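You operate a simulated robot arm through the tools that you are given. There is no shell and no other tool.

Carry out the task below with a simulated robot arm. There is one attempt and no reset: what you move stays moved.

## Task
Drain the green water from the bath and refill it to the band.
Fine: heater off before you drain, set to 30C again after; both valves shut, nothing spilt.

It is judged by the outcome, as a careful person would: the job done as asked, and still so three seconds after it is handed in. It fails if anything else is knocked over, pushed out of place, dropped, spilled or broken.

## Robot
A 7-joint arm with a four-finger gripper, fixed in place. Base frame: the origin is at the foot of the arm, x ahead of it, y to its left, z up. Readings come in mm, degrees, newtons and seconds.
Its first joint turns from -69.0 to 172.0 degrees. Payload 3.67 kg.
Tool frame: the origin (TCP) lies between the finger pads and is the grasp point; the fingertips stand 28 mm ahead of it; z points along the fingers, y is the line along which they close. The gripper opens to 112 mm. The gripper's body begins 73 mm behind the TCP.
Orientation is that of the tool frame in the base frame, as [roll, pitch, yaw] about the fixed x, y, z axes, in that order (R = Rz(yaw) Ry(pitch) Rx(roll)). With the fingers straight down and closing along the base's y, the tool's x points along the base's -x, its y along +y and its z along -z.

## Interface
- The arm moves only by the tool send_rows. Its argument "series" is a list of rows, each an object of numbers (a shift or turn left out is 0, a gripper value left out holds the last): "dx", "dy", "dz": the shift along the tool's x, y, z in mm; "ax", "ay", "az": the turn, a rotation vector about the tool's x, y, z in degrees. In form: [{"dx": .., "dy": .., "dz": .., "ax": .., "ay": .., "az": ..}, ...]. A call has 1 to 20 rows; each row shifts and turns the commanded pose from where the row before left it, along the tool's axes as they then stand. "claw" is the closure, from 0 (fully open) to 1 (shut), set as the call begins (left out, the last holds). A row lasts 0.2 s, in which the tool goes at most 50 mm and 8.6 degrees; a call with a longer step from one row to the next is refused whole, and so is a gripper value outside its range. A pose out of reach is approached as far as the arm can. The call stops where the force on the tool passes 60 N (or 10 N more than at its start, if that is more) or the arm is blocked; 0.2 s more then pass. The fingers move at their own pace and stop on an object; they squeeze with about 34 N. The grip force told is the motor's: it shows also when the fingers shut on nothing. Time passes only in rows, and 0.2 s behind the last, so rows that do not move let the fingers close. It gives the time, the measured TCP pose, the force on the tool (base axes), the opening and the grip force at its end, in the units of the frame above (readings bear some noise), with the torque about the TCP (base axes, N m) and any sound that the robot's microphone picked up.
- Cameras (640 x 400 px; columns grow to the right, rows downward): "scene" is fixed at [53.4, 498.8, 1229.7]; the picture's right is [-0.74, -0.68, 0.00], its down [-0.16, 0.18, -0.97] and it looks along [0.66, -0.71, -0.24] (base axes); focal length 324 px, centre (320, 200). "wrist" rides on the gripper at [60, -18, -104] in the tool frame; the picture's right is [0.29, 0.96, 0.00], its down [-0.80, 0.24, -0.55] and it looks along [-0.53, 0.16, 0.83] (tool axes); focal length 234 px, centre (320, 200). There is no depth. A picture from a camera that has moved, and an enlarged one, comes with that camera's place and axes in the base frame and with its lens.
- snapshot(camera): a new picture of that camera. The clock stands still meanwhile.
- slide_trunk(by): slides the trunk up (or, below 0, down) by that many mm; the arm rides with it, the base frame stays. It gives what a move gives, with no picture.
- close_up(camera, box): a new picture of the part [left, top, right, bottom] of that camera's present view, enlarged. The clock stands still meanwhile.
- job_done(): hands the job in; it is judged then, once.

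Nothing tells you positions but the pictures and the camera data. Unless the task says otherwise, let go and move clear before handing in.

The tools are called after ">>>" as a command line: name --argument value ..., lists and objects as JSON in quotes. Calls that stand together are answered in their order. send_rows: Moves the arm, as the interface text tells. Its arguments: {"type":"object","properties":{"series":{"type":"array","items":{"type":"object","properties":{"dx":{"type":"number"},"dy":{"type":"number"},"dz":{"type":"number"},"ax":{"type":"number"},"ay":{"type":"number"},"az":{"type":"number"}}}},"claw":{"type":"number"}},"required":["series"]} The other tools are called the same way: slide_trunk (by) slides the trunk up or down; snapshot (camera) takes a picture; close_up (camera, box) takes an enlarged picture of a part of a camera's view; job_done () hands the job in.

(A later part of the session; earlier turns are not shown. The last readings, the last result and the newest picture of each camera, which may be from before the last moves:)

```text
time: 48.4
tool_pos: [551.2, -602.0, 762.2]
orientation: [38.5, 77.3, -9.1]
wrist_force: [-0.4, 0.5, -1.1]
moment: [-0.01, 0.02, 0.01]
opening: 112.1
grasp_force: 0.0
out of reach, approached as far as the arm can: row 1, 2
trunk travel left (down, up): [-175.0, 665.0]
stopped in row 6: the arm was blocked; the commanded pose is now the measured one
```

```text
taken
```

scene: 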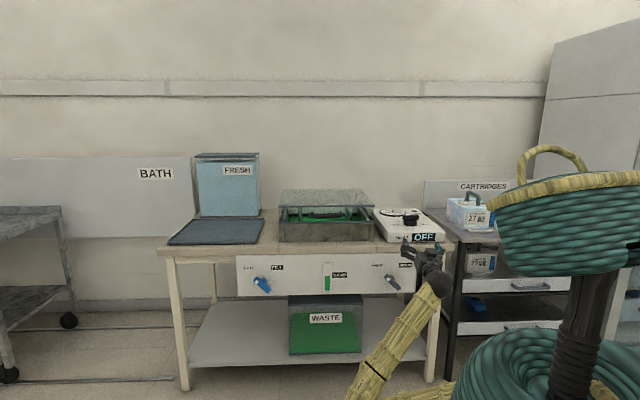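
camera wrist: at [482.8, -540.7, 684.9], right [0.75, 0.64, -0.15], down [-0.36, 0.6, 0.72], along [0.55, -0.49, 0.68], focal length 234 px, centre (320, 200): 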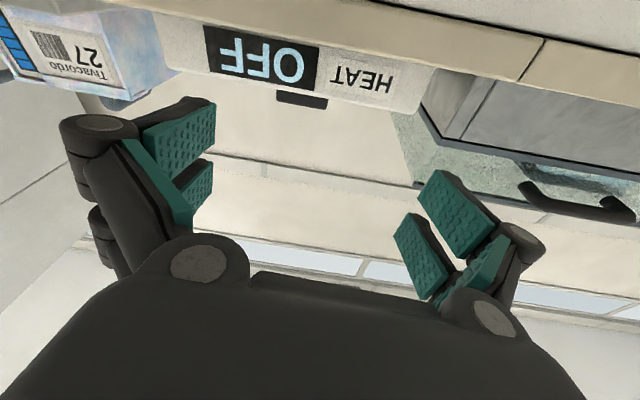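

The arm is blocked in this elbow-low posture because the trunk is too low for it. I'll raise the trunk so the elbow can hang naturally, and then lower the hand from there.

>>> slide_trunk --by 220

>>> snapshot --camera "scene"

```text
time: 50.8
tool_pos: [550.3, -602.8, 982.3]
orientation: [38.3, 77.5, -9.3]
wrist_force: [0.5, 0.3, -0.6]
moment: [0.0, 0.0, 0.02]
opening: 111.7
grasp_force: 0.1
trunk travel left (down, up): [-395.0, 445.0]
```

```text
taken
```

scene: 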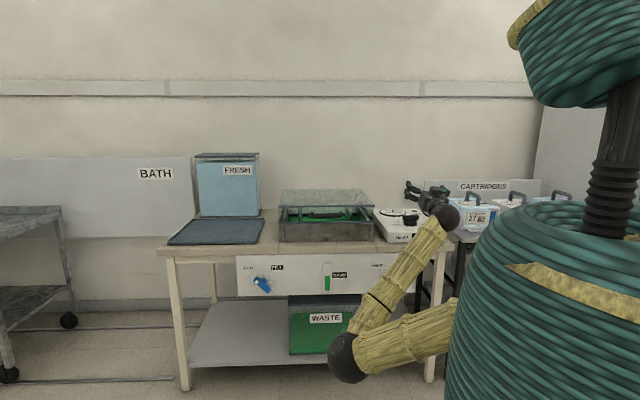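

>>> send_rows --series '[{"ax": -1.3, "ay": 5, "az": -3.8}, {"ax": -1.3, "ay": 5, "az": -3.8}, {"dz": -20}, {"dz": -20}, {"dx": 30, "dy": 6}, {"dx": 30, "dy": 6}, {"dx": 30, "dy": 6}, {"dx": 30, "dy": 6}, {"dx": 30, "dy": 6}, {}]'

>>> snapshot --camera "scene"

```text
time: 52.5
tool_pos: [545.2, -593.4, 987.2]
orientation: [40.9, 78.6, -6.2]
wrist_force: [-0.6, 0.4, 0.1]
moment: [-0.01, 0.02, -0.02]
opening: 112.0
grasp_force: 0.1
out of reach, approached as far as the arm can: row 3, 4
trunk travel left (down, up): [-395.0, 445.0]
stopped in row 8: the arm was blocked; the commanded pose is now the measured one
```

```text
taken
```

scene: 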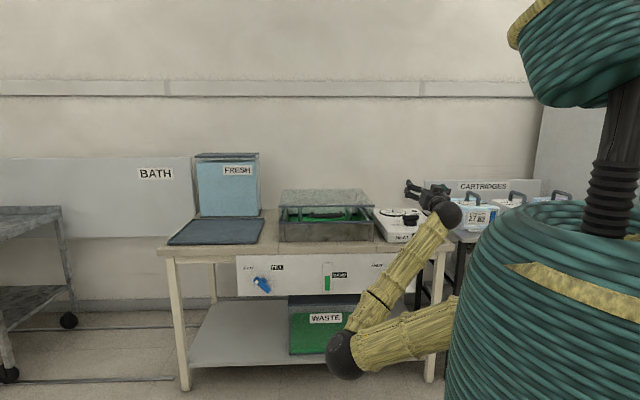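

The posture is jammed against a joint limit. I'll undo the tilt so the tool points down and work back toward an elbow-up posture.

>>> send_rows --series '[{"ay": 8}, {"ay": 8}, {"ay": 8}, {"ay": 8}, {"ay": 8}, {"ay": 8}, {"ay": 8}, {"ay": 8}, {"ay": 8}, {"ay": 6}, {}]'

>>> snapshot --camera "scene"

```text
time: 54.9
tool_pos: [546.9, -591.9, 985.5]
orientation: [171.9, 20.3, 130.9]
wrist_force: [-0.1, 0.8, -0.2]
moment: [-0.02, -0.03, -0.02]
opening: 111.8
grasp_force: 0.0
trunk travel left (down, up): [-395.0, 445.0]
```

```text
taken
```

scene: 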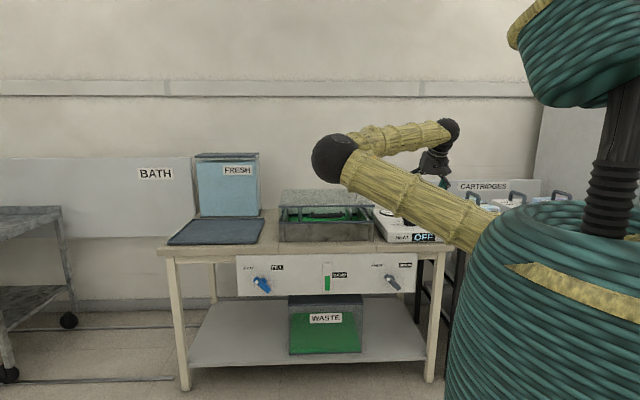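

>>> send_rows --series '[{"dx": 11.4, "dy": 45.1}, {"dx": 11.4, "dy": 45.1}, {"dx": 11.4, "dy": 45.1}, {"dx": 11.4, "dy": 45.1}, {"dx": 11.4, "dy": 45.1}, {"dx": 11.4, "dy": 45.1}, {"dx": 11.4, "dy": 45.1}, {"dx": 11.4, "dy": 45.1}, {}]'

>>> snapshot --camera "scene"

```text
time: 56.9
tool_pos: [804.4, -380.7, 996.5]
orientation: [172.2, 20.4, 130.9]
wrist_force: [-0.3, 0.1, 0.4]
moment: [0.01, 0.05, -0.03]
opening: 111.8
grasp_force: 0.0
out of reach, approached as far as the arm can: row 4, 5, 6, 7, 8
trunk travel left (down, up): [-395.0, 445.0]
```

```text
taken
```

scene: 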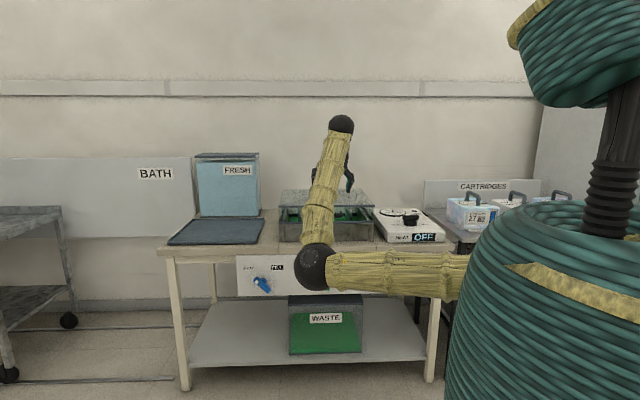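

>>> send_rows --series '[{"ay": 5, "az": -7}, {"ay": 5, "az": -7}, {"ay": 5, "az": -7}, {"ay": 5, "az": -7}, {"az": -8.5}, {"az": -8.5}, {"az": -8.5}, {}]'

>>> snapshot --camera "scene"

```text
time: 58.7
tool_pos: [813.2, -398.3, 997.2]
orientation: [179.3, 2.9, -173.3]
wrist_force: [-0.5, 0.6, -0.2]
moment: [0.0, 0.0, 0.01]
opening: 112.1
grasp_force: 0.1
out of reach, approached as far as the arm can: row 1, 2
trunk travel left (down, up): [-395.0, 445.0]
```

```text
taken
```

scene: 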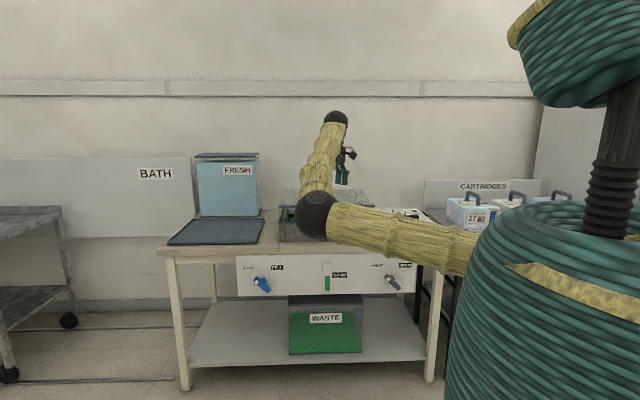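

>>> send_rows --series '[{"az": -8.5}, {"az": -8.5}, {"az": -8.5}, {"az": -8.5}, {"az": -8.5}, {"az": -8.5}, {"az": -8.5}, {"az": -8.5}, {"az": -8.5}, {"az": -8.5}, {}]'

>>> snapshot --camera "scene"

```text
time: 61.1
tool_pos: [815.6, -399.2, 996.6]
orientation: [-177.2, 1.0, -88.3]
wrist_force: [-0.3, -1.1, -0.5]
moment: [0.03, -0.01, 0.05]
opening: 111.8
grasp_force: 0.1
trunk travel left (down, up): [-395.0, 445.0]
```

```text
taken
```

scene: 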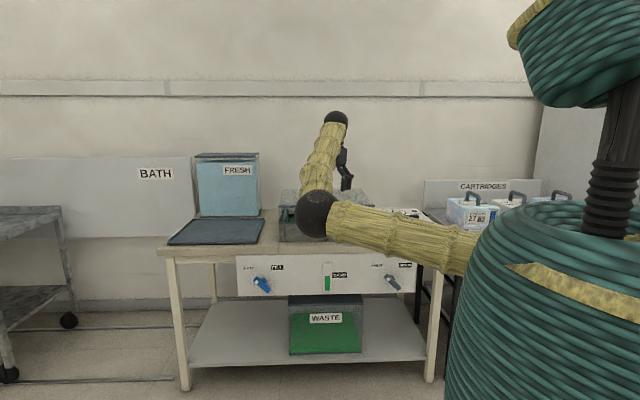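

>>> send_rows --series '[{"ax": -8}, {"ax": -8}, {"ax": -8}, {"ax": -8}, {"ax": -8}, {}]'

>>> snapshot --camera "scene"

```text
time: 62.5
tool_pos: [815.0, -395.4, 996.2]
orientation: [142.9, 0.7, -88.1]
wrist_force: [-0.1, 0.7, 0.7]
moment: [-0.09, -0.03, 0.06]
opening: 111.6
grasp_force: 0.0
trunk travel left (down, up): [-395.0, 445.0]
```

```text
taken
```

scene: 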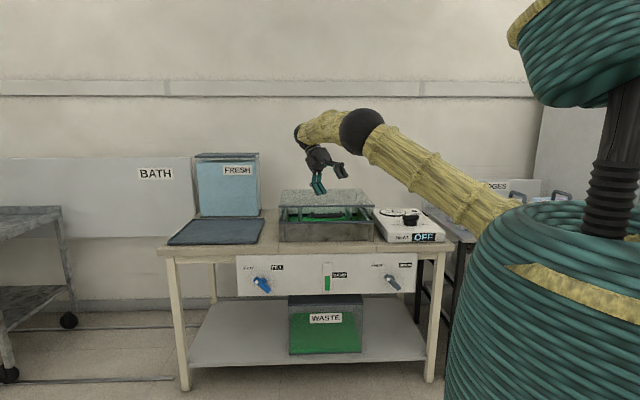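

Tilting inward flipped the elbow up, which is the posture I wanted. I'll bring the tool back to vertical while keeping the elbow up, then move to where the earlier approach to the panel worked.

>>> send_rows --series '[{"az": 8.5}, {"az": 8.5}, {"az": 8.5}, {"az": 8.5}, {"az": 8.5}, {"az": 8.5}, {"az": 8.5}, {"az": 8.5}, {}]'

>>> snapshot --camera "scene"

```text
time: 64.5
tool_pos: [813.6, -397.8, 996.3]
orientation: [163.2, -33.7, -151.1]
wrist_force: [0.3, -0.4, -0.5]
moment: [0.02, -0.01, -0.02]
opening: 111.8
grasp_force: 0.1
trunk travel left (down, up): [-395.0, 445.0]
```

```text
taken
```

scene: 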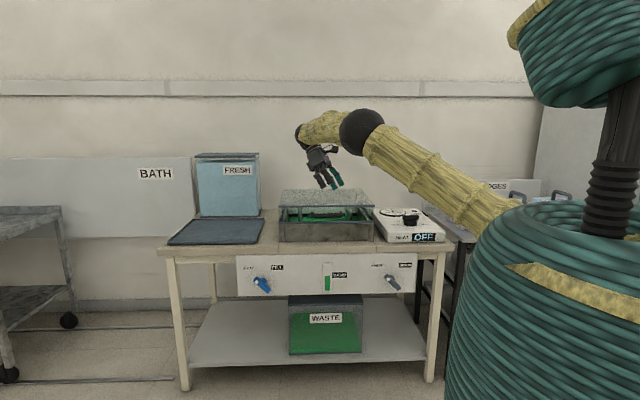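

>>> send_rows --series '[{"ax": -0.29, "ay": -4.81, "az": 6.48}, {"ax": -0.29, "ay": -4.81, "az": 6.48}, {"ax": -0.29, "ay": -4.81, "az": 6.48}, {"ax": -0.29, "ay": -4.81, "az": 6.48}, {"ax": -0.29, "ay": -4.81, "az": 6.48}, {"ax": -0.29, "ay": -4.81, "az": 6.48}, {"ax": -0.29, "ay": -4.81, "az": 6.48}, {"ax": -0.29, "ay": -4.81, "az": 6.48}, {}]'

>>> snapshot --camera "scene"

```text
time: 66.5
tool_pos: [814.5, -400.8, 992.9]
orientation: [179.9, -0.1, 150.0]
wrist_force: [0.5, 0.3, 0.0]
moment: [0.0, -0.05, -0.02]
opening: 112.0
grasp_force: 0.0
trunk travel left (down, up): [-395.0, 445.0]
```

```text
taken
```

scene: 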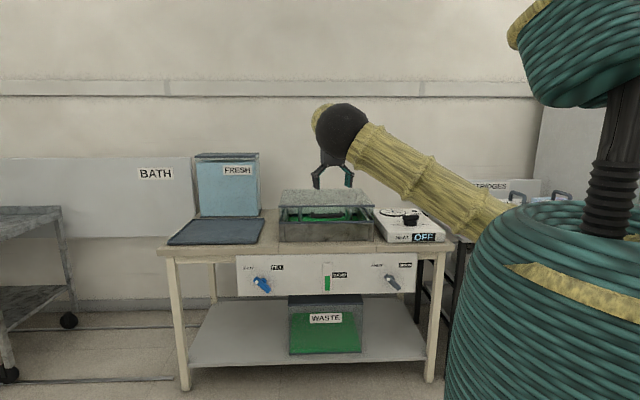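

>>> send_rows --series '[{"dx": 28, "dy": 8}, {"dx": 28, "dy": 8}, {"dx": 28, "dy": 8}, {}]'

>>> slide_trunk --by -220

>>> snapshot --camera "scene"

```text
time: 67.1
tool_pos: [763.2, -375.4, 858.5]
orientation: [-174.8, -10.0, 148.2]
wrist_force: [-1.0, 0.0, -0.1]
moment: [0.03, -0.08, 0.04]
opening: 112.3
grasp_force: 0.1
trunk travel left (down, up): [-395.0, 445.0]
stopped in row 3: the arm was blocked; the commanded pose is now the measured one
```

```text
time: 69.4
tool_pos: [766.1, -372.4, 636.6]
orientation: [-174.6, -9.8, 148.2]
wrist_force: [0.8, -0.2, 0.0]
moment: [-0.02, 0.01, 0.03]
opening: 112.0
grasp_force: 0.0
trunk travel left (down, up): [-175.0, 665.0]
```

```text
taken
```

scene: 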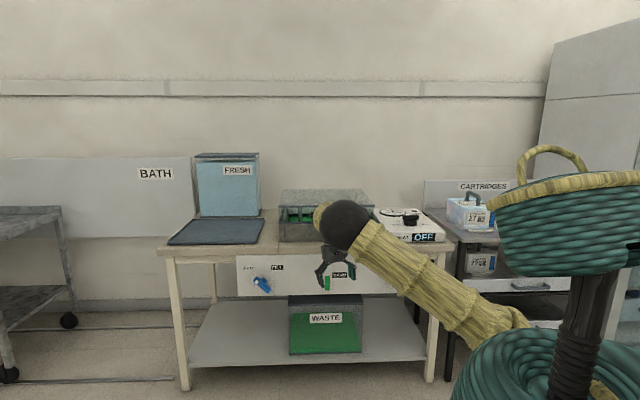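

The elbow is up and the tool hangs in front of the panel at (766, -372, 637). I'll tilt it forward to face the panel, with the roll set for the lever, in two halves.

>>> send_rows --series '[{"ax": 3.59, "ay": -7.41, "az": -1.43}, {"ax": 3.59, "ay": -7.41, "az": -1.43}, {"ax": 3.59, "ay": -7.41, "az": -1.43}, {"ax": 3.59, "ay": -7.41, "az": -1.43}, {"ax": 3.59, "ay": -7.41, "az": -1.43}, {"ax": 3.59, "ay": -7.41, "az": -1.43}, {}]'

>>> snapshot --camera "scene"

```text
time: 70.2
tool_pos: [734.7, -390.2, 518.7]
orientation: [-162.0, -1.4, 153.7]
wrist_force: [0.8, -0.9, -0.2]
moment: [0.02, -0.02, 0.0]
opening: 111.8
grasp_force: 0.0
trunk travel left (down, up): [-175.0, 665.0]
stopped in row 3: the arm was blocked; the commanded pose is now the measured one
```

```text
taken
```

scene: 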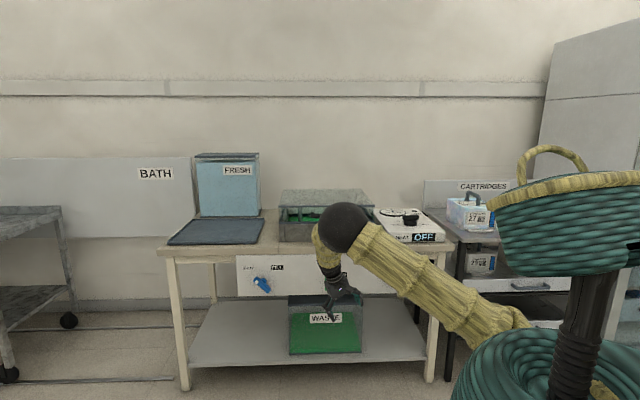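

>>> send_rows --series '[{"dx": 10, "dy": 4, "dz": -12}, {"dx": 10, "dy": 4, "dz": -12}, {"dx": 10, "dy": 4, "dz": -12}, {"dx": 10, "dy": 4, "dz": -12}, {"dx": 10, "dy": 4, "dz": -12}, {"dx": 10, "dy": 4, "dz": -12}, {}]'

>>> snapshot --camera "scene"

```text
time: 71.6
tool_pos: [667.2, -381.0, 486.1]
orientation: [-159.1, -9.0, 152.3]
wrist_force: [-0.6, -0.7, -0.3]
moment: [0.0, 0.01, 0.0]
opening: 111.8
grasp_force: 0.0
out of reach, approached as far as the arm can: row 3, 4, 5, 6
trunk travel left (down, up): [-175.0, 665.0]
stopped in row 7: the arm was blocked; the commanded pose is now the measured one
```

```text
taken
```

scene: 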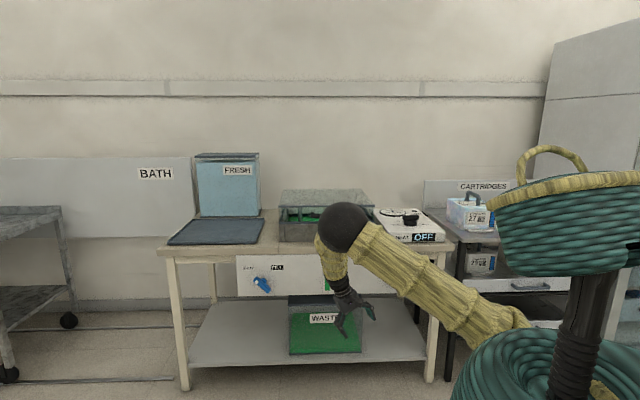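

This posture keeps hitting limits because the elbow is swivelled to the left. I'll raise the trunk for room, then swing the tool to point left, which should force the elbow up and to the right.

>>> slide_trunk --by 200

>>> snapshot --camera "scene"

```text
time: 73.8
tool_pos: [667.7, -380.0, 687.8]
orientation: [-159.3, -8.9, 152.4]
wrist_force: [0.2, -0.5, 0.7]
moment: [-0.02, -0.02, -0.03]
opening: 112.1
grasp_force: 0.1
trunk travel left (down, up): [-375.0, 465.0]
```

```text
taken
```

scene: 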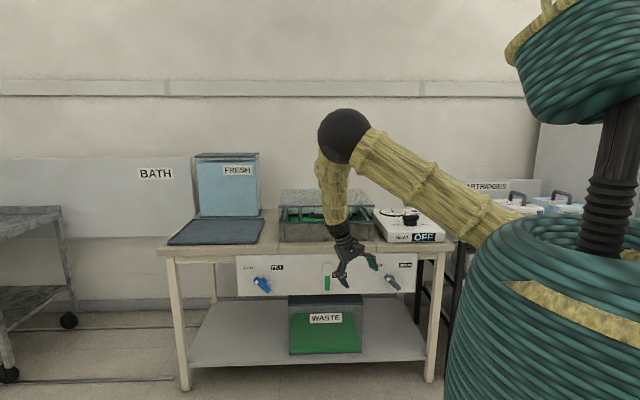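

>>> send_rows --series '[{"ax": -7}, {"ax": -7}, {"ax": -7}, {"ax": -7}, {"ax": -7}, {"ax": -7}, {}]'

>>> snapshot --camera "scene"

```text
time: 75.4
tool_pos: [668.0, -378.0, 687.2]
orientation: [158.8, -8.8, 152.5]
wrist_force: [-0.4, -0.1, 0.1]
moment: [0.02, 0.0, 0.01]
opening: 112.1
grasp_force: 0.1
trunk travel left (down, up): [-375.0, 465.0]
```

```text
taken
```

scene: 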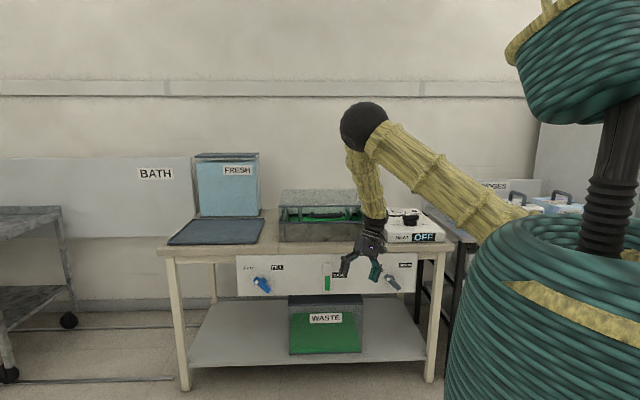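

The elbow is moving up and to the right as intended. I'll continue.

>>> send_rows --series '[{"ax": -7}, {"ax": -7}, {"ax": -7}, {"ax": -7}, {}]'

>>> snapshot --camera "scene"

```text
time: 76.6
tool_pos: [668.1, -377.5, 688.2]
orientation: [130.9, -8.8, 152.4]
wrist_force: [1.1, -0.7, -0.3]
moment: [0.06, 0.0, 0.0]
opening: 111.8
grasp_force: 0.1
trunk travel left (down, up): [-375.0, 465.0]
```

```text
taken
```

scene: 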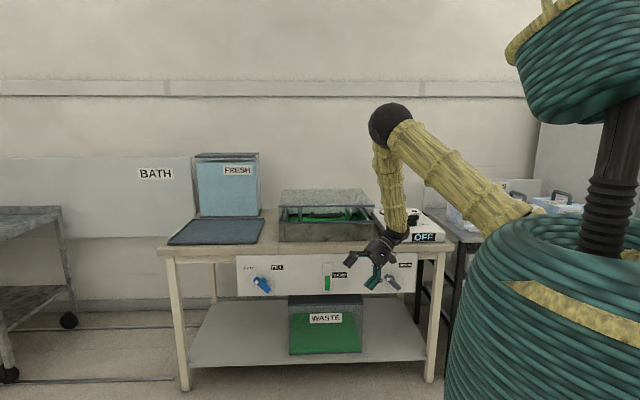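

>>> send_rows --series '[{"ax": 3.465, "ay": -7.093, "az": -2.014}, {"ax": 3.465, "ay": -7.093, "az": -2.014}, {"ax": 3.465, "ay": -7.093, "az": -2.014}, {"ax": 3.465, "ay": -7.093, "az": -2.014}, {"ax": 3.465, "ay": -7.093, "az": -2.014}, {"ax": 3.465, "ay": -7.093, "az": -2.014}, {"ax": 3.465, "ay": -7.093, "az": -2.014}, {}]'

>>> snapshot --camera "scene"

```text
time: 78.4
tool_pos: [668.2, -378.8, 688.0]
orientation: [151.1, 38.9, 132.1]
wrist_force: [0.1, 0.1, 0.2]
moment: [-0.03, 0.01, -0.05]
opening: 112.2
grasp_force: 0.1
trunk travel left (down, up): [-375.0, 465.0]
```

```text
taken
```

scene: 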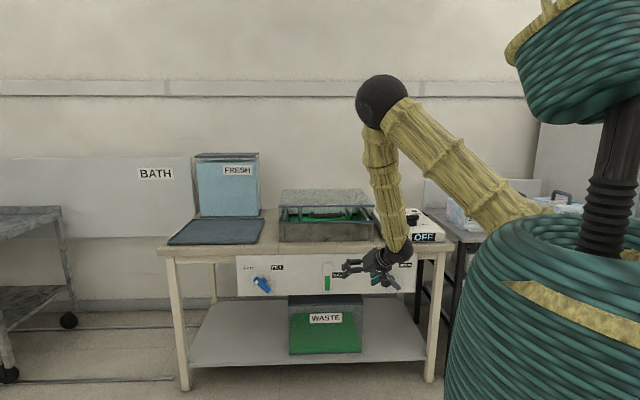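

Elbow is up and the tool is tilting forward without trouble, so I'll finish the rotation to face the panel.

>>> send_rows --series '[{"ax": 3.465, "ay": -7.093, "az": -2.014}, {"ax": 3.465, "ay": -7.093, "az": -2.014}, {"ax": 3.465, "ay": -7.093, "az": -2.014}, {"ax": 3.465, "ay": -7.093, "az": -2.014}, {"ax": 3.465, "ay": -7.093, "az": -2.014}, {"ax": 3.465, "ay": -7.093, "az": -2.014}, {"ax": 3.465, "ay": -7.093, "az": -2.014}, {}]'

>>> snapshot --camera "scene"

>>> snapshot --camera "wrist"

```text
time: 80.2
tool_pos: [668.0, -377.2, 688.5]
orientation: [74.0, 89.9, 28.9]
wrist_force: [-0.4, -0.3, -0.7]
moment: [-0.01, 0.02, 0.01]
opening: 111.8
grasp_force: 0.2
trunk travel left (down, up): [-375.0, 465.0]
```

```text
taken
```

scene: 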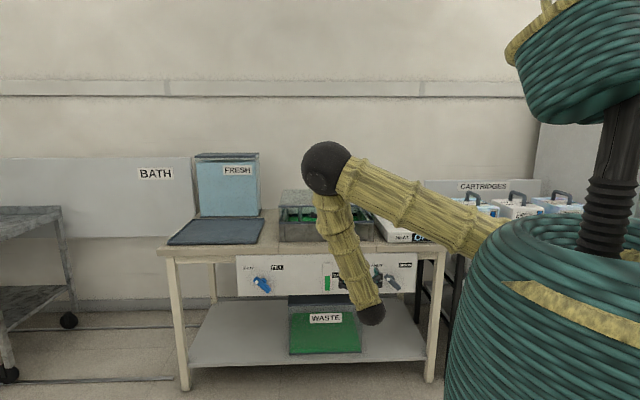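

```text
taken
camera wrist: at [582.7, -316.8, 630.0], right [0.68, 0.68, -0.29], down [-0.22, 0.56, 0.8], along [0.7, -0.48, 0.53], focal length 234 px, centre (320, 200)
```

wrist: 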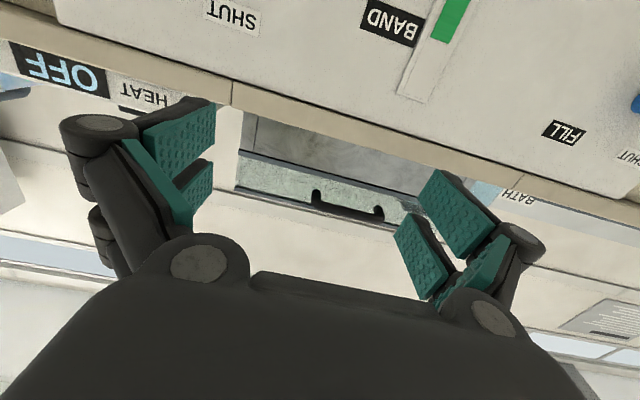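

The tool is level and facing the panel with the elbow up. I'll slide the trunk down to lever height, staying about 170 mm in front.

>>> slide_trunk --by -120

>>> send_rows --series '[{"dy": -25}, {"dy": -25}, {"dy": -25}, {"dy": -25}, {}]'

>>> snapshot --camera "scene"

>>> snapshot --camera "wrist"

```text
time: 81.7
tool_pos: [668.0, -378.3, 568.7]
orientation: [112.9, 89.9, 68.0]
wrist_force: [-0.2, -0.6, -0.3]
moment: [0.01, 0.0, -0.05]
opening: 111.6
grasp_force: 0.0
trunk travel left (down, up): [-255.0, 585.0]
```

```text
time: 82.9
tool_pos: [597.8, -449.7, 568.0]
orientation: [120.0, 89.8, 75.1]
wrist_force: [-0.2, -0.1, -0.2]
moment: [-0.03, -0.01, 0.01]
opening: 112.1
grasp_force: 0.1
trunk travel left (down, up): [-255.0, 585.0]
```

```text
taken
```

scene: 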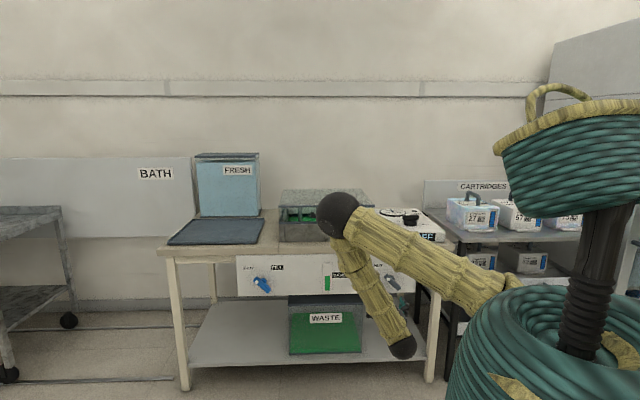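

```text
taken
camera wrist: at [511.6, -388.5, 510.5], right [0.68, 0.68, -0.29], down [-0.22, 0.56, 0.8], along [0.7, -0.48, 0.53], focal length 234 px, centre (320, 200)
```

wrist: 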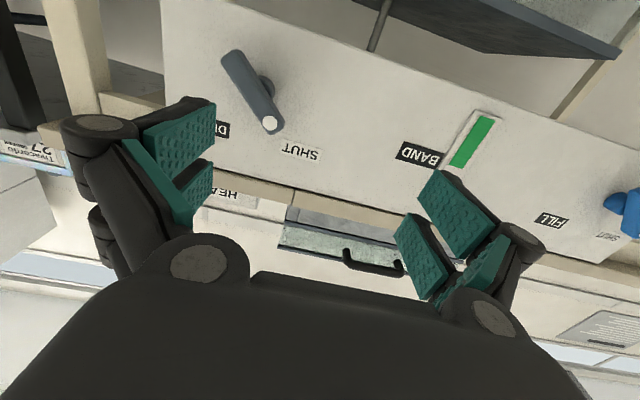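

I can see the DRAIN lever well now. I'll zoom in to locate its pivot.

>>> close_up --camera "wrist" --box '[200, 30, 360, 170]'

>>> close_up --camera "scene" --box '[310, 250, 420, 320]'

```text
2.86 times, centred on (280, 100) of wrist
camera zoom: at [511.6, -388.5, 510.5], right [0.68, 0.68, -0.29], down [-0.22, 0.56, 0.8], along [0.7, -0.48, 0.53], focal length 669 px, centre (434, 486)
```

zoom: 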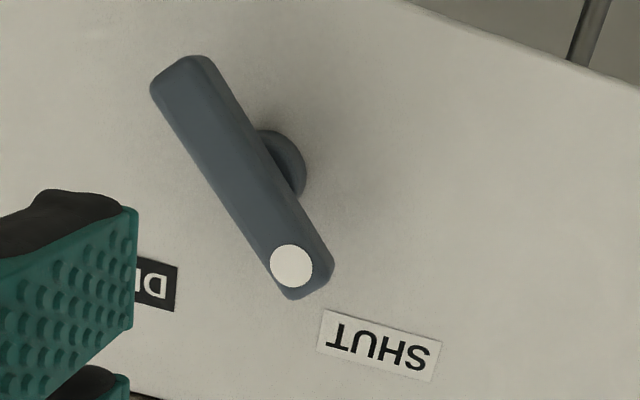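

```text
5.71 times, centred on (365, 285) of scene
camera zoom: at [53.4, 498.8, 1229.7], right [-0.74, -0.68, 0.0], down [-0.16, 0.18, -0.97], along [0.66, -0.71, -0.24], focal length 1853 px, centre (63, -286)
```

zoom: 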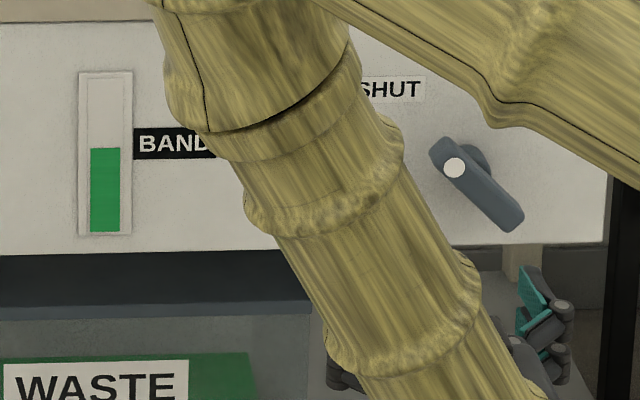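

The DRAIN pivot is at about R=-38 mm (sideways in the table frame) and z≈567. The lever's front face is ~48 mm proud of the panel, and the lever runs at 45°. I'll stand off 85 mm in front of it and test the roll range before touching it.

>>> send_rows --series '[{"dy": -22.3, "dz": 20}, {"dy": -22.3, "dz": 20}, {"dy": -22.3, "dz": 20}, {"az": 7.5}, {"az": 7.5}, {"az": 7.5}, {"az": 7.5}, {"az": 7.5}, {"az": 7.5}, {}]'

>>> snapshot --camera "scene"

>>> snapshot --camera "wrist"

```text
time: 85.1
tool_pos: [591.8, -538.3, 568.1]
orientation: [90.1, 44.7, 45.1]
wrist_force: [-1.0, -0.3, -0.4]
moment: [0.02, -0.02, 0.02]
opening: 112.0
grasp_force: 0.1
trunk travel left (down, up): [-255.0, 585.0]
```

```text
taken
```

scene: 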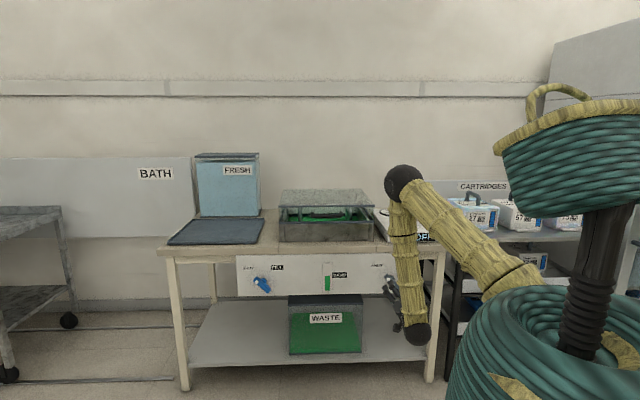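

```text
taken
camera wrist: at [540.5, -443.9, 514.5], right [0.62, 0.62, 0.48], down [-0.67, 0.11, 0.73], along [0.4, -0.78, 0.49], focal length 234 px, centre (320, 200)
```

wrist: 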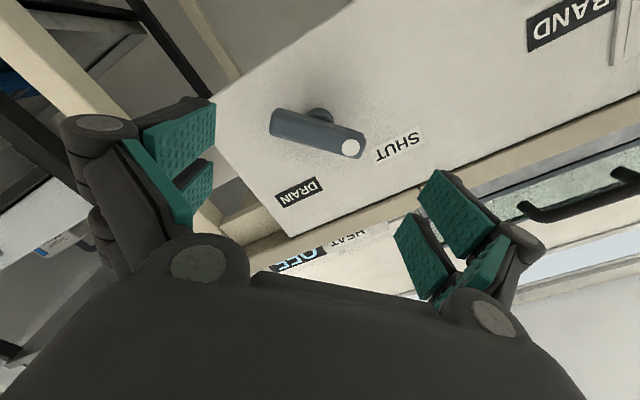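

Roll of +45° works and the gauge stays visible in the scene view. Now the roll for gripping the shut lever, -45°.

>>> send_rows --series '[{"az": -8}, {"az": -8}, {"az": -8}, {"az": -8}, {"az": -8}, {"az": -8}, {"az": -8}, {"az": -8}, {"az": -8}, {"az": -8}, {"az": -8}, {"az": -2}, {}]'

>>> snapshot --camera "scene"

>>> snapshot --camera "wrist"

```text
time: 87.9
tool_pos: [592.7, -538.0, 567.5]
orientation: [-90.0, 45.1, -134.9]
wrist_force: [-0.4, 0.6, 0.4]
moment: [-0.03, 0.0, -0.02]
opening: 112.2
grasp_force: 0.1
trunk travel left (down, up): [-255.0, 585.0]
```

```text
taken
```

scene: 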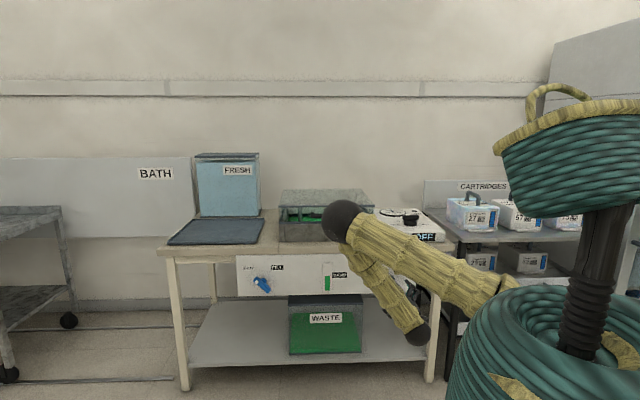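

```text
taken
camera wrist: at [481.0, -503.2, 539.6], right [0.33, 0.34, -0.88], down [0.13, 0.91, 0.4], along [0.93, -0.24, 0.26], focal length 234 px, centre (320, 200)
```

wrist: 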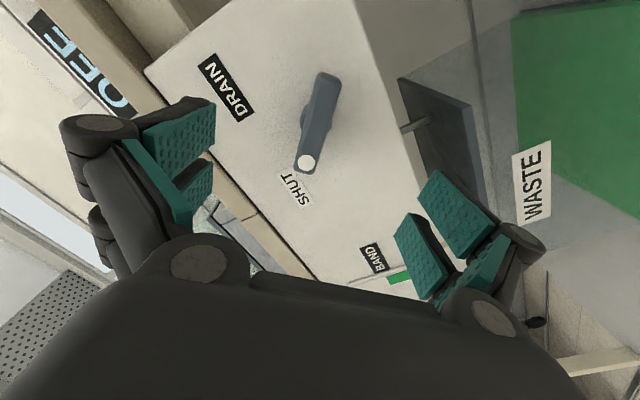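

>>> close_up --camera "wrist" --box '[240, 50, 400, 210]'

```text
2.50 times, centred on (320, 130) of wrist
camera zoom: at [481.0, -503.2, 539.6], right [0.33, 0.34, -0.88], down [0.13, 0.91, 0.4], along [0.93, -0.24, 0.26], focal length 585 px, centre (320, 375)
```

zoom: 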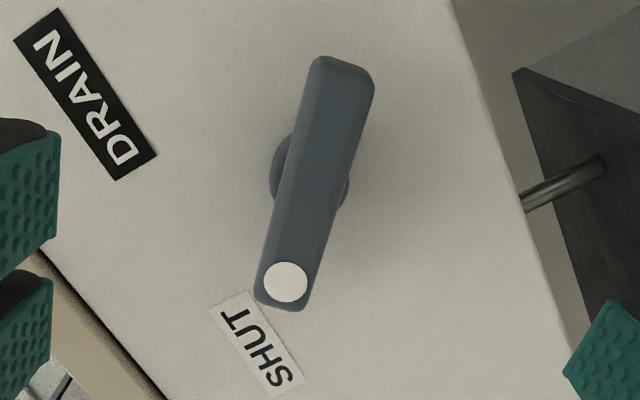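

The pivot refines to R≈-36.5, z≈569, so the TCP is within about 2 mm. I'll apply that small shift and advance so the fingers straddle the lever.

>>> send_rows --series '[{"dx": 0.4, "dy": -2.5}, {"dz": 20}, {"dz": 20}, {"dz": 20}, {"dz": 18}, {}]'

>>> snapshot --camera "wrist"

```text
time: 89.3
tool_pos: [645.5, -595.9, 567.9]
orientation: [-90.1, 45.1, -135.0]
wrist_force: [0.4, -0.4, 1.0]
moment: [0.02, -0.02, -0.02]
opening: 111.9
grasp_force: 0.0
trunk travel left (down, up): [-255.0, 585.0]
```

```text
taken
camera wrist: at [534.2, -560.9, 540.8], right [0.34, 0.34, -0.88], down [0.13, 0.91, 0.4], along [0.93, -0.24, 0.26], focal length 234 px, centre (320, 200)
```

wrist: 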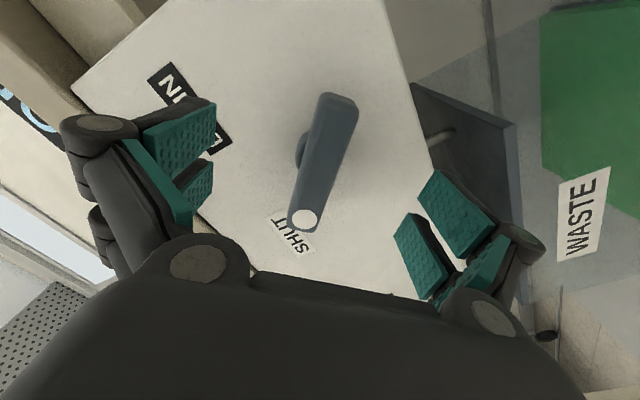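

The dot triangulates to F≈890, so I'll advance 5 mm more and close on the lever.

>>> send_rows --series '[{"dz": 5}, {}]'

>>> send_rows --series '[{}, {}, {}]' --claw 1

>>> snapshot --camera "wrist"

>>> close_up --camera "scene" --box '[300, 250, 420, 325]'

```text
time: 89.9
tool_pos: [648.1, -597.7, 568.8]
orientation: [-90.0, 45.1, -135.0]
wrist_force: [-0.1, 0.5, 0.1]
moment: [-0.01, 0.04, -0.02]
opening: 111.9
grasp_force: 0.0
trunk travel left (down, up): [-255.0, 585.0]
```

```text
time: 90.7
tool_pos: [649.1, -599.5, 569.6]
orientation: [-90.0, 45.1, -135.1]
wrist_force: [-1.6, -4.5, 6.3]
moment: [0.0, 0.03, -0.35]
opening: 20.8
grasp_force: 44.8
trunk travel left (down, up): [-255.0, 585.0]
```

```text
taken
camera wrist: at [536.8, -564.5, 541.4], right [0.34, 0.34, -0.88], down [0.13, 0.91, 0.4], along [0.93, -0.25, 0.26], focal length 234 px, centre (320, 200)
```

wrist: 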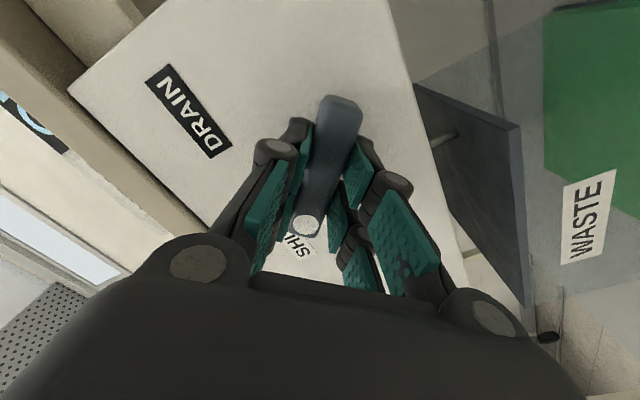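

```text
5.33 times, centred on (360, 288) of scene
camera zoom: at [53.4, 498.8, 1229.7], right [-0.74, -0.68, 0.0], down [-0.16, 0.18, -0.97], along [0.66, -0.71, -0.24], focal length 1730 px, centre (107, -267)
```

zoom: 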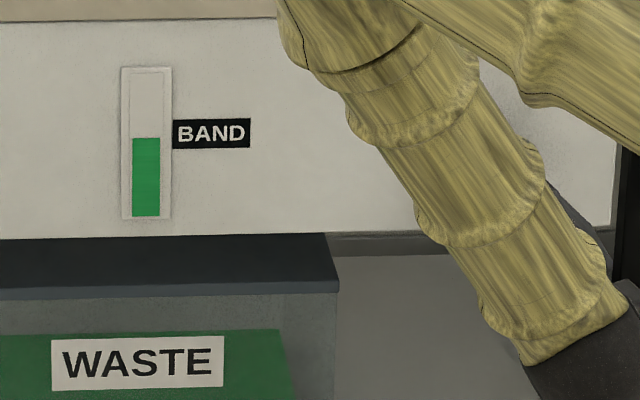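

The lever is gripped, and gauge and waste tank are in view. Before opening, I'll check how much room the waste tank has.

>>> close_up --camera "scene" --box '[276, 285, 376, 365]'

>>> close_up --camera "scene" --box '[270, 180, 390, 255]'

>>> close_up --camera "wrist" --box '[410, 0, 640, 290]'

```text
5.00 times, centred on (326, 325) of scene
camera zoom: at [53.4, 498.8, 1229.7], right [-0.74, -0.68, 0.0], down [-0.16, 0.18, -0.97], along [0.66, -0.71, -0.24], focal length 1622 px, centre (290, -425)
```

zoom: 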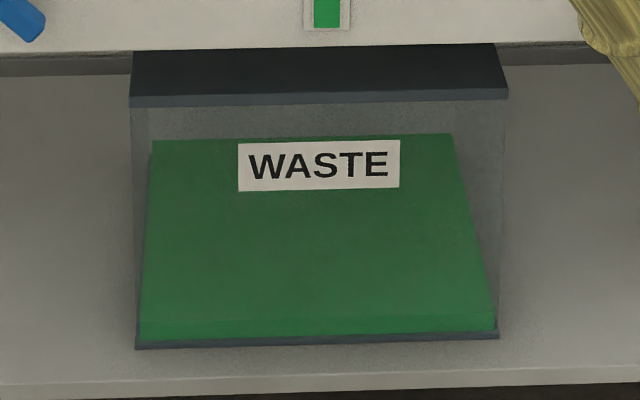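

```text
5.33 times, centred on (330, 218) of scene
camera zoom: at [53.4, 498.8, 1229.7], right [-0.74, -0.68, 0.0], down [-0.16, 0.18, -0.97], along [0.66, -0.71, -0.24], focal length 1730 px, centre (267, 107)
```

zoom: 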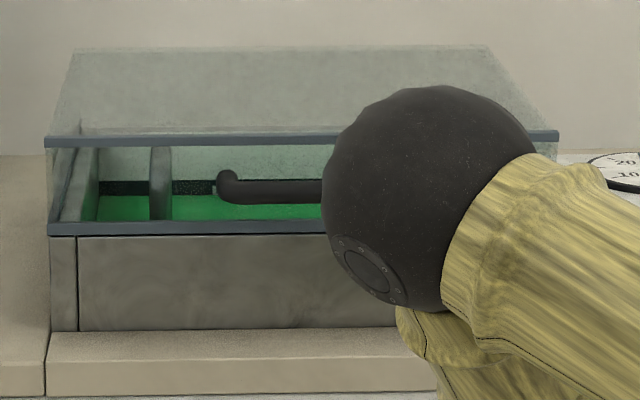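

```text
1.38 times, centred on (525, 145) of wrist
camera zoom: at [536.8, -564.5, 541.4], right [0.34, 0.34, -0.88], down [0.13, 0.91, 0.4], along [0.93, -0.25, 0.26], focal length 323 px, centre (37, 276)
```

zoom: 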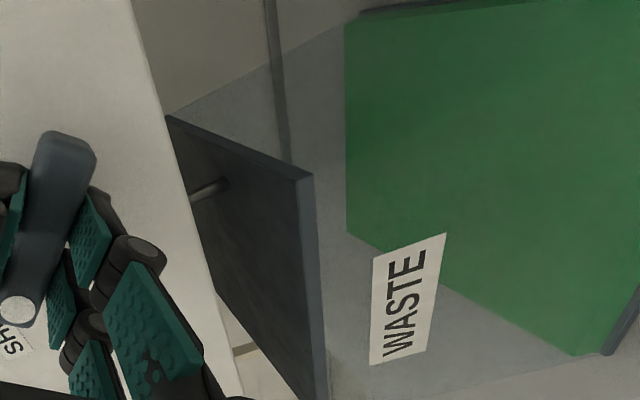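

The waste tank holds only a thin layer and has a pipe from the drain, so there's plenty of room. I'll turn the DRAIN lever clockwise toward open.

>>> send_rows --series '[{"az": 4}, {"az": 4}, {"az": 4}, {"az": 4}, {"az": 4}, {"az": 4}]'

```text
time: 92.1
tool_pos: [647.8, -599.6, 568.5]
orientation: [-90.0, 69.2, -135.2]
wrist_force: [-11.2, -9.9, 8.2]
moment: [-0.89, -0.87, 0.13]
opening: 21.0
grasp_force: 45.5
trunk travel left (down, up): [-255.0, 585.0]
```

>>> send_rows --series '[{"az": 5}, {"az": 5}, {"az": 5}, {"az": 5}, {"az": 5}, {"az": 5}]'

>>> close_up --camera "scene" --box '[300, 250, 420, 325]'

```text
time: 93.5
tool_pos: [649.2, -598.0, 569.4]
orientation: [90.6, 80.7, 45.6]
wrist_force: [-27.3, 2.6, 0.9]
moment: [-0.18, -0.22, -0.39]
opening: 21.1
grasp_force: 45.3
trunk travel left (down, up): [-255.0, 585.0]
```

```text
5.33 times, centred on (360, 288) of scene
camera zoom: at [53.4, 498.8, 1229.7], right [-0.74, -0.68, 0.0], down [-0.16, 0.18, -0.97], along [0.66, -0.71, -0.24], focal length 1730 px, centre (107, -267)
```

zoom: 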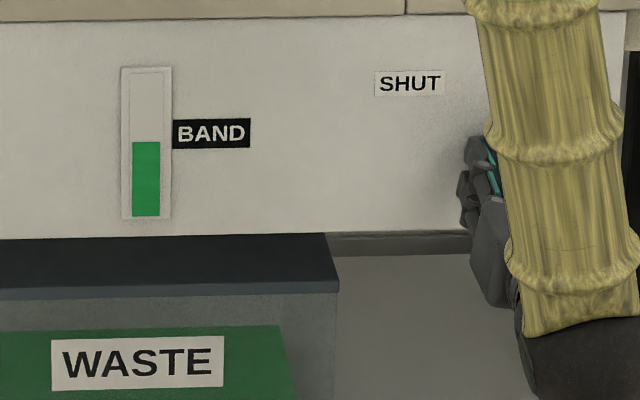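

The level is starting to fall. I'll ease the side load and turn the rest of the way to DRAIN.

>>> send_rows --series '[{"dx": -0.2, "dy": -1.5, "dz": -1, "az": 3}, {"az": 5}, {"az": 5}, {"az": 5}, {"az": 5}, {"az": 5}, {"az": 5}, {"az": 3}]'

>>> close_up --camera "scene" --box '[276, 250, 416, 365]'

>>> snapshot --camera "wrist"

```text
time: 95.3
tool_pos: [648.0, -598.5, 570.0]
orientation: [90.0, 44.8, 45.1]
wrist_force: [15.3, -9.7, 8.0]
moment: [-0.1, 0.28, 0.61]
opening: 21.0
grasp_force: 45.1
trunk travel left (down, up): [-255.0, 585.0]
```

```text
3.48 times, centred on (346, 308) of scene
camera zoom: at [53.4, 498.8, 1229.7], right [-0.74, -0.68, 0.0], down [-0.16, 0.18, -0.97], along [0.66, -0.71, -0.24], focal length 1128 px, centre (230, -174)
```

zoom: 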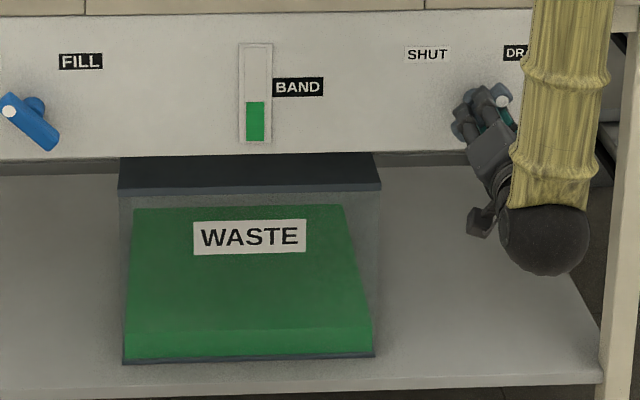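

```text
taken
camera wrist: at [597.1, -504.3, 516.1], right [0.62, 0.62, 0.48], down [-0.67, 0.11, 0.73], along [0.4, -0.77, 0.49], focal length 234 px, centre (320, 200)
```

wrist: 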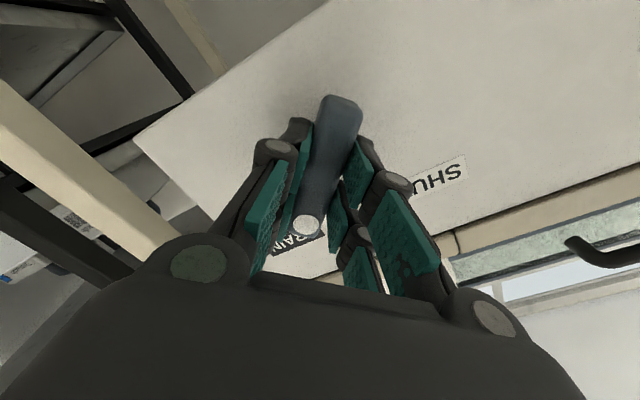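

DRAIN is fully open with the dot at DRAIN. The gauge is falling and the waste is rising. I'll hold the grip and wait.

>>> send_rows --series '[{}, {}, {}, {}, {}, {}, {}, {}, {}, {}]'

>>> close_up --camera "scene" --box '[276, 250, 416, 365]'

```text
time: 97.5
tool_pos: [648.8, -598.9, 570.2]
orientation: [89.9, 44.9, 45.2]
wrist_force: [41.6, -9.2, 19.4]
moment: [-0.36, -0.16, 0.47]
opening: 21.0
grasp_force: 45.1
trunk travel left (down, up): [-255.0, 585.0]
```

```text
3.48 times, centred on (346, 308) of scene
camera zoom: at [53.4, 498.8, 1229.7], right [-0.74, -0.68, 0.0], down [-0.16, 0.18, -0.97], along [0.66, -0.71, -0.24], focal length 1128 px, centre (230, -174)
```

zoom: 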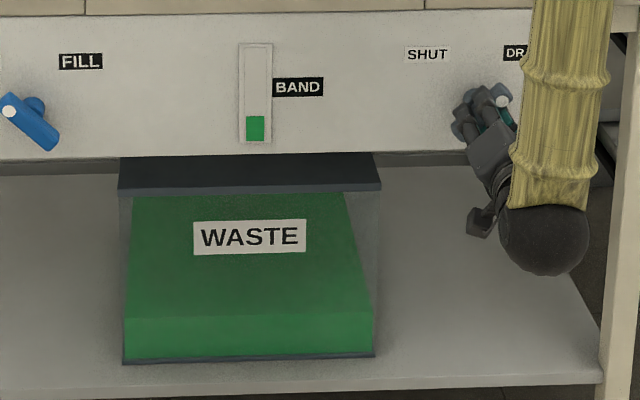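

>>> send_rows --series '[{"dx": 0.2, "dy": 1.2, "dz": 1}, {}, {}, {}, {}, {}, {}, {}, {}, {}]'

>>> close_up --camera "scene" --box '[276, 250, 416, 365]'

```text
time: 99.7
tool_pos: [648.8, -598.8, 568.5]
orientation: [90.2, 44.9, 45.2]
wrist_force: [12.1, 15.1, 2.9]
moment: [0.23, 0.33, 1.0]
opening: 21.0
grasp_force: 44.9
trunk travel left (down, up): [-255.0, 585.0]
```

```text
3.48 times, centred on (346, 308) of scene
camera zoom: at [53.4, 498.8, 1229.7], right [-0.74, -0.68, 0.0], down [-0.16, 0.18, -0.97], along [0.66, -0.71, -0.24], focal length 1128 px, centre (230, -174)
```

zoom: 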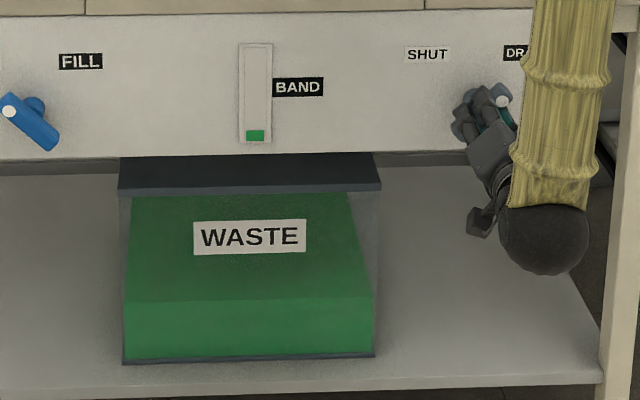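

>>> send_rows --series '[{}, {}, {}, {}, {}, {}, {}, {}, {}, {}]'

>>> close_up --camera "scene" --box '[276, 250, 416, 365]'

```text
time: 101.9
tool_pos: [647.4, -598.5, 569.9]
orientation: [90.2, 44.9, 45.2]
wrist_force: [-0.9, 22.4, -6.5]
moment: [0.31, 0.45, 0.77]
opening: 20.9
grasp_force: 45.0
trunk travel left (down, up): [-255.0, 585.0]
```

```text
3.48 times, centred on (346, 308) of scene
camera zoom: at [53.4, 498.8, 1229.7], right [-0.74, -0.68, 0.0], down [-0.16, 0.18, -0.97], along [0.66, -0.71, -0.24], focal length 1128 px, centre (230, -174)
```

zoom: 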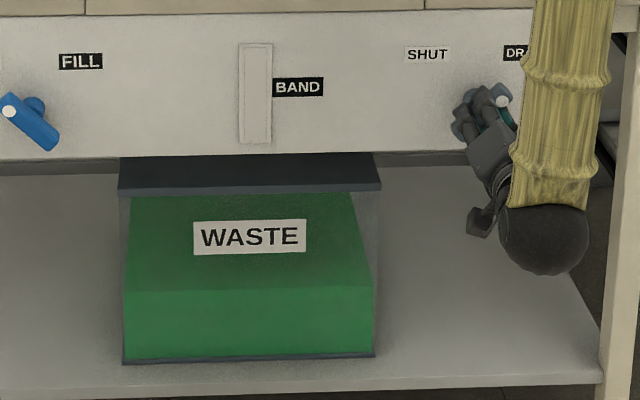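

The gauge is empty. I'll give it a couple more seconds and check the bath itself.

>>> send_rows --series '[{}, {}, {}, {}, {}, {}, {}, {}, {}, {}]'

>>> close_up --camera "scene" --box '[270, 180, 390, 255]'

>>> close_up --camera "scene" --box '[276, 250, 416, 365]'

```text
time: 104.1
tool_pos: [648.7, -599.3, 569.1]
orientation: [90.1, 44.9, 45.1]
wrist_force: [-4.6, 19.5, -8.5]
moment: [0.34, 0.51, 0.64]
opening: 21.0
grasp_force: 45.1
trunk travel left (down, up): [-255.0, 585.0]
```

```text
5.33 times, centred on (330, 218) of scene
camera zoom: at [53.4, 498.8, 1229.7], right [-0.74, -0.68, 0.0], down [-0.16, 0.18, -0.97], along [0.66, -0.71, -0.24], focal length 1730 px, centre (267, 107)
```

zoom: 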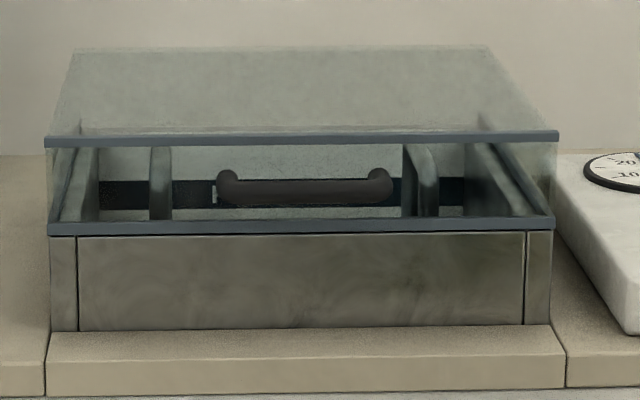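

```text
3.48 times, centred on (346, 308) of scene
camera zoom: at [53.4, 498.8, 1229.7], right [-0.74, -0.68, 0.0], down [-0.16, 0.18, -0.97], along [0.66, -0.71, -0.24], focal length 1128 px, centre (230, -174)
```

zoom: 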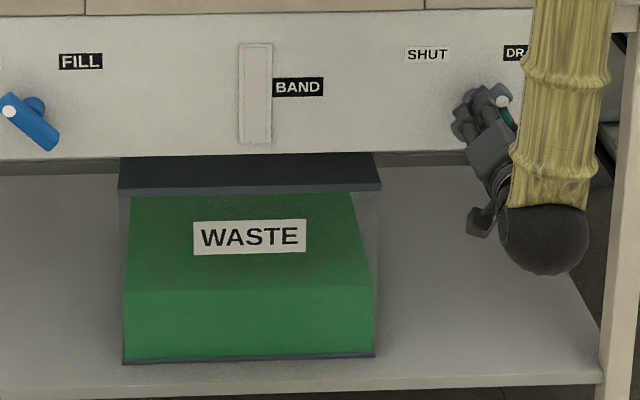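

The bath is empty, and a dark band is visible on its back wall. I'll turn the DRAIN lever back to SHUT.

>>> send_rows --series '[{"az": -5}, {"az": -5}, {"az": -5}, {"az": -5}, {"az": -5}, {"az": -5}, {"az": -5}]'

```text
time: 105.7
tool_pos: [648.2, -600.1, 569.3]
orientation: [90.7, 80.0, 45.7]
wrist_force: [-21.6, 17.8, -11.1]
moment: [0.55, 0.49, -0.08]
opening: 20.9
grasp_force: 44.8
trunk travel left (down, up): [-255.0, 585.0]
```

>>> send_rows --series '[{"dx": 0.5, "dz": -1, "az": -5}, {"az": -5}, {"az": -5}, {"az": -5}, {"az": -5}, {"az": -5}]'

```text
time: 107.1
tool_pos: [649.3, -599.2, 569.4]
orientation: [-90.0, 70.1, -135.0]
wrist_force: [-7.9, -10.3, -4.9]
moment: [0.48, 0.44, -0.83]
opening: 20.8
grasp_force: 45.0
trunk travel left (down, up): [-255.0, 585.0]
```

>>> send_rows --series '[{"az": -5}, {"az": -5}, {"az": -5}, {"az": -5}, {"az": -5}, {}]'

>>> snapshot --camera "wrist"

```text
time: 108.5
tool_pos: [648.6, -599.1, 569.4]
orientation: [-90.1, 45.1, -134.9]
wrist_force: [-1.8, -30.7, 9.1]
moment: [-0.57, -0.59, 0.03]
opening: 21.1
grasp_force: 45.0
trunk travel left (down, up): [-255.0, 585.0]
```

```text
taken
camera wrist: at [536.9, -564.5, 541.5], right [0.34, 0.34, -0.88], down [0.13, 0.91, 0.4], along [0.93, -0.24, 0.26], focal length 234 px, centre (320, 200)
```

wrist: 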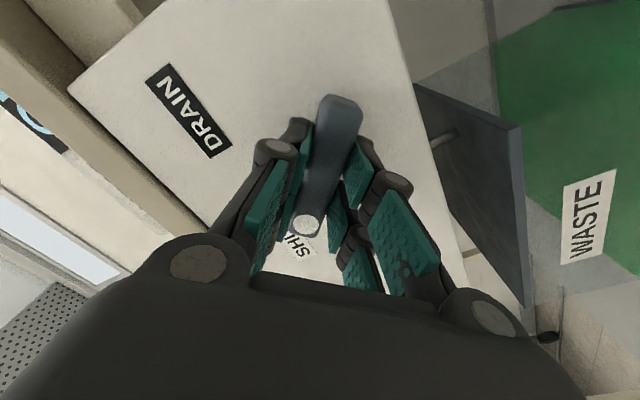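

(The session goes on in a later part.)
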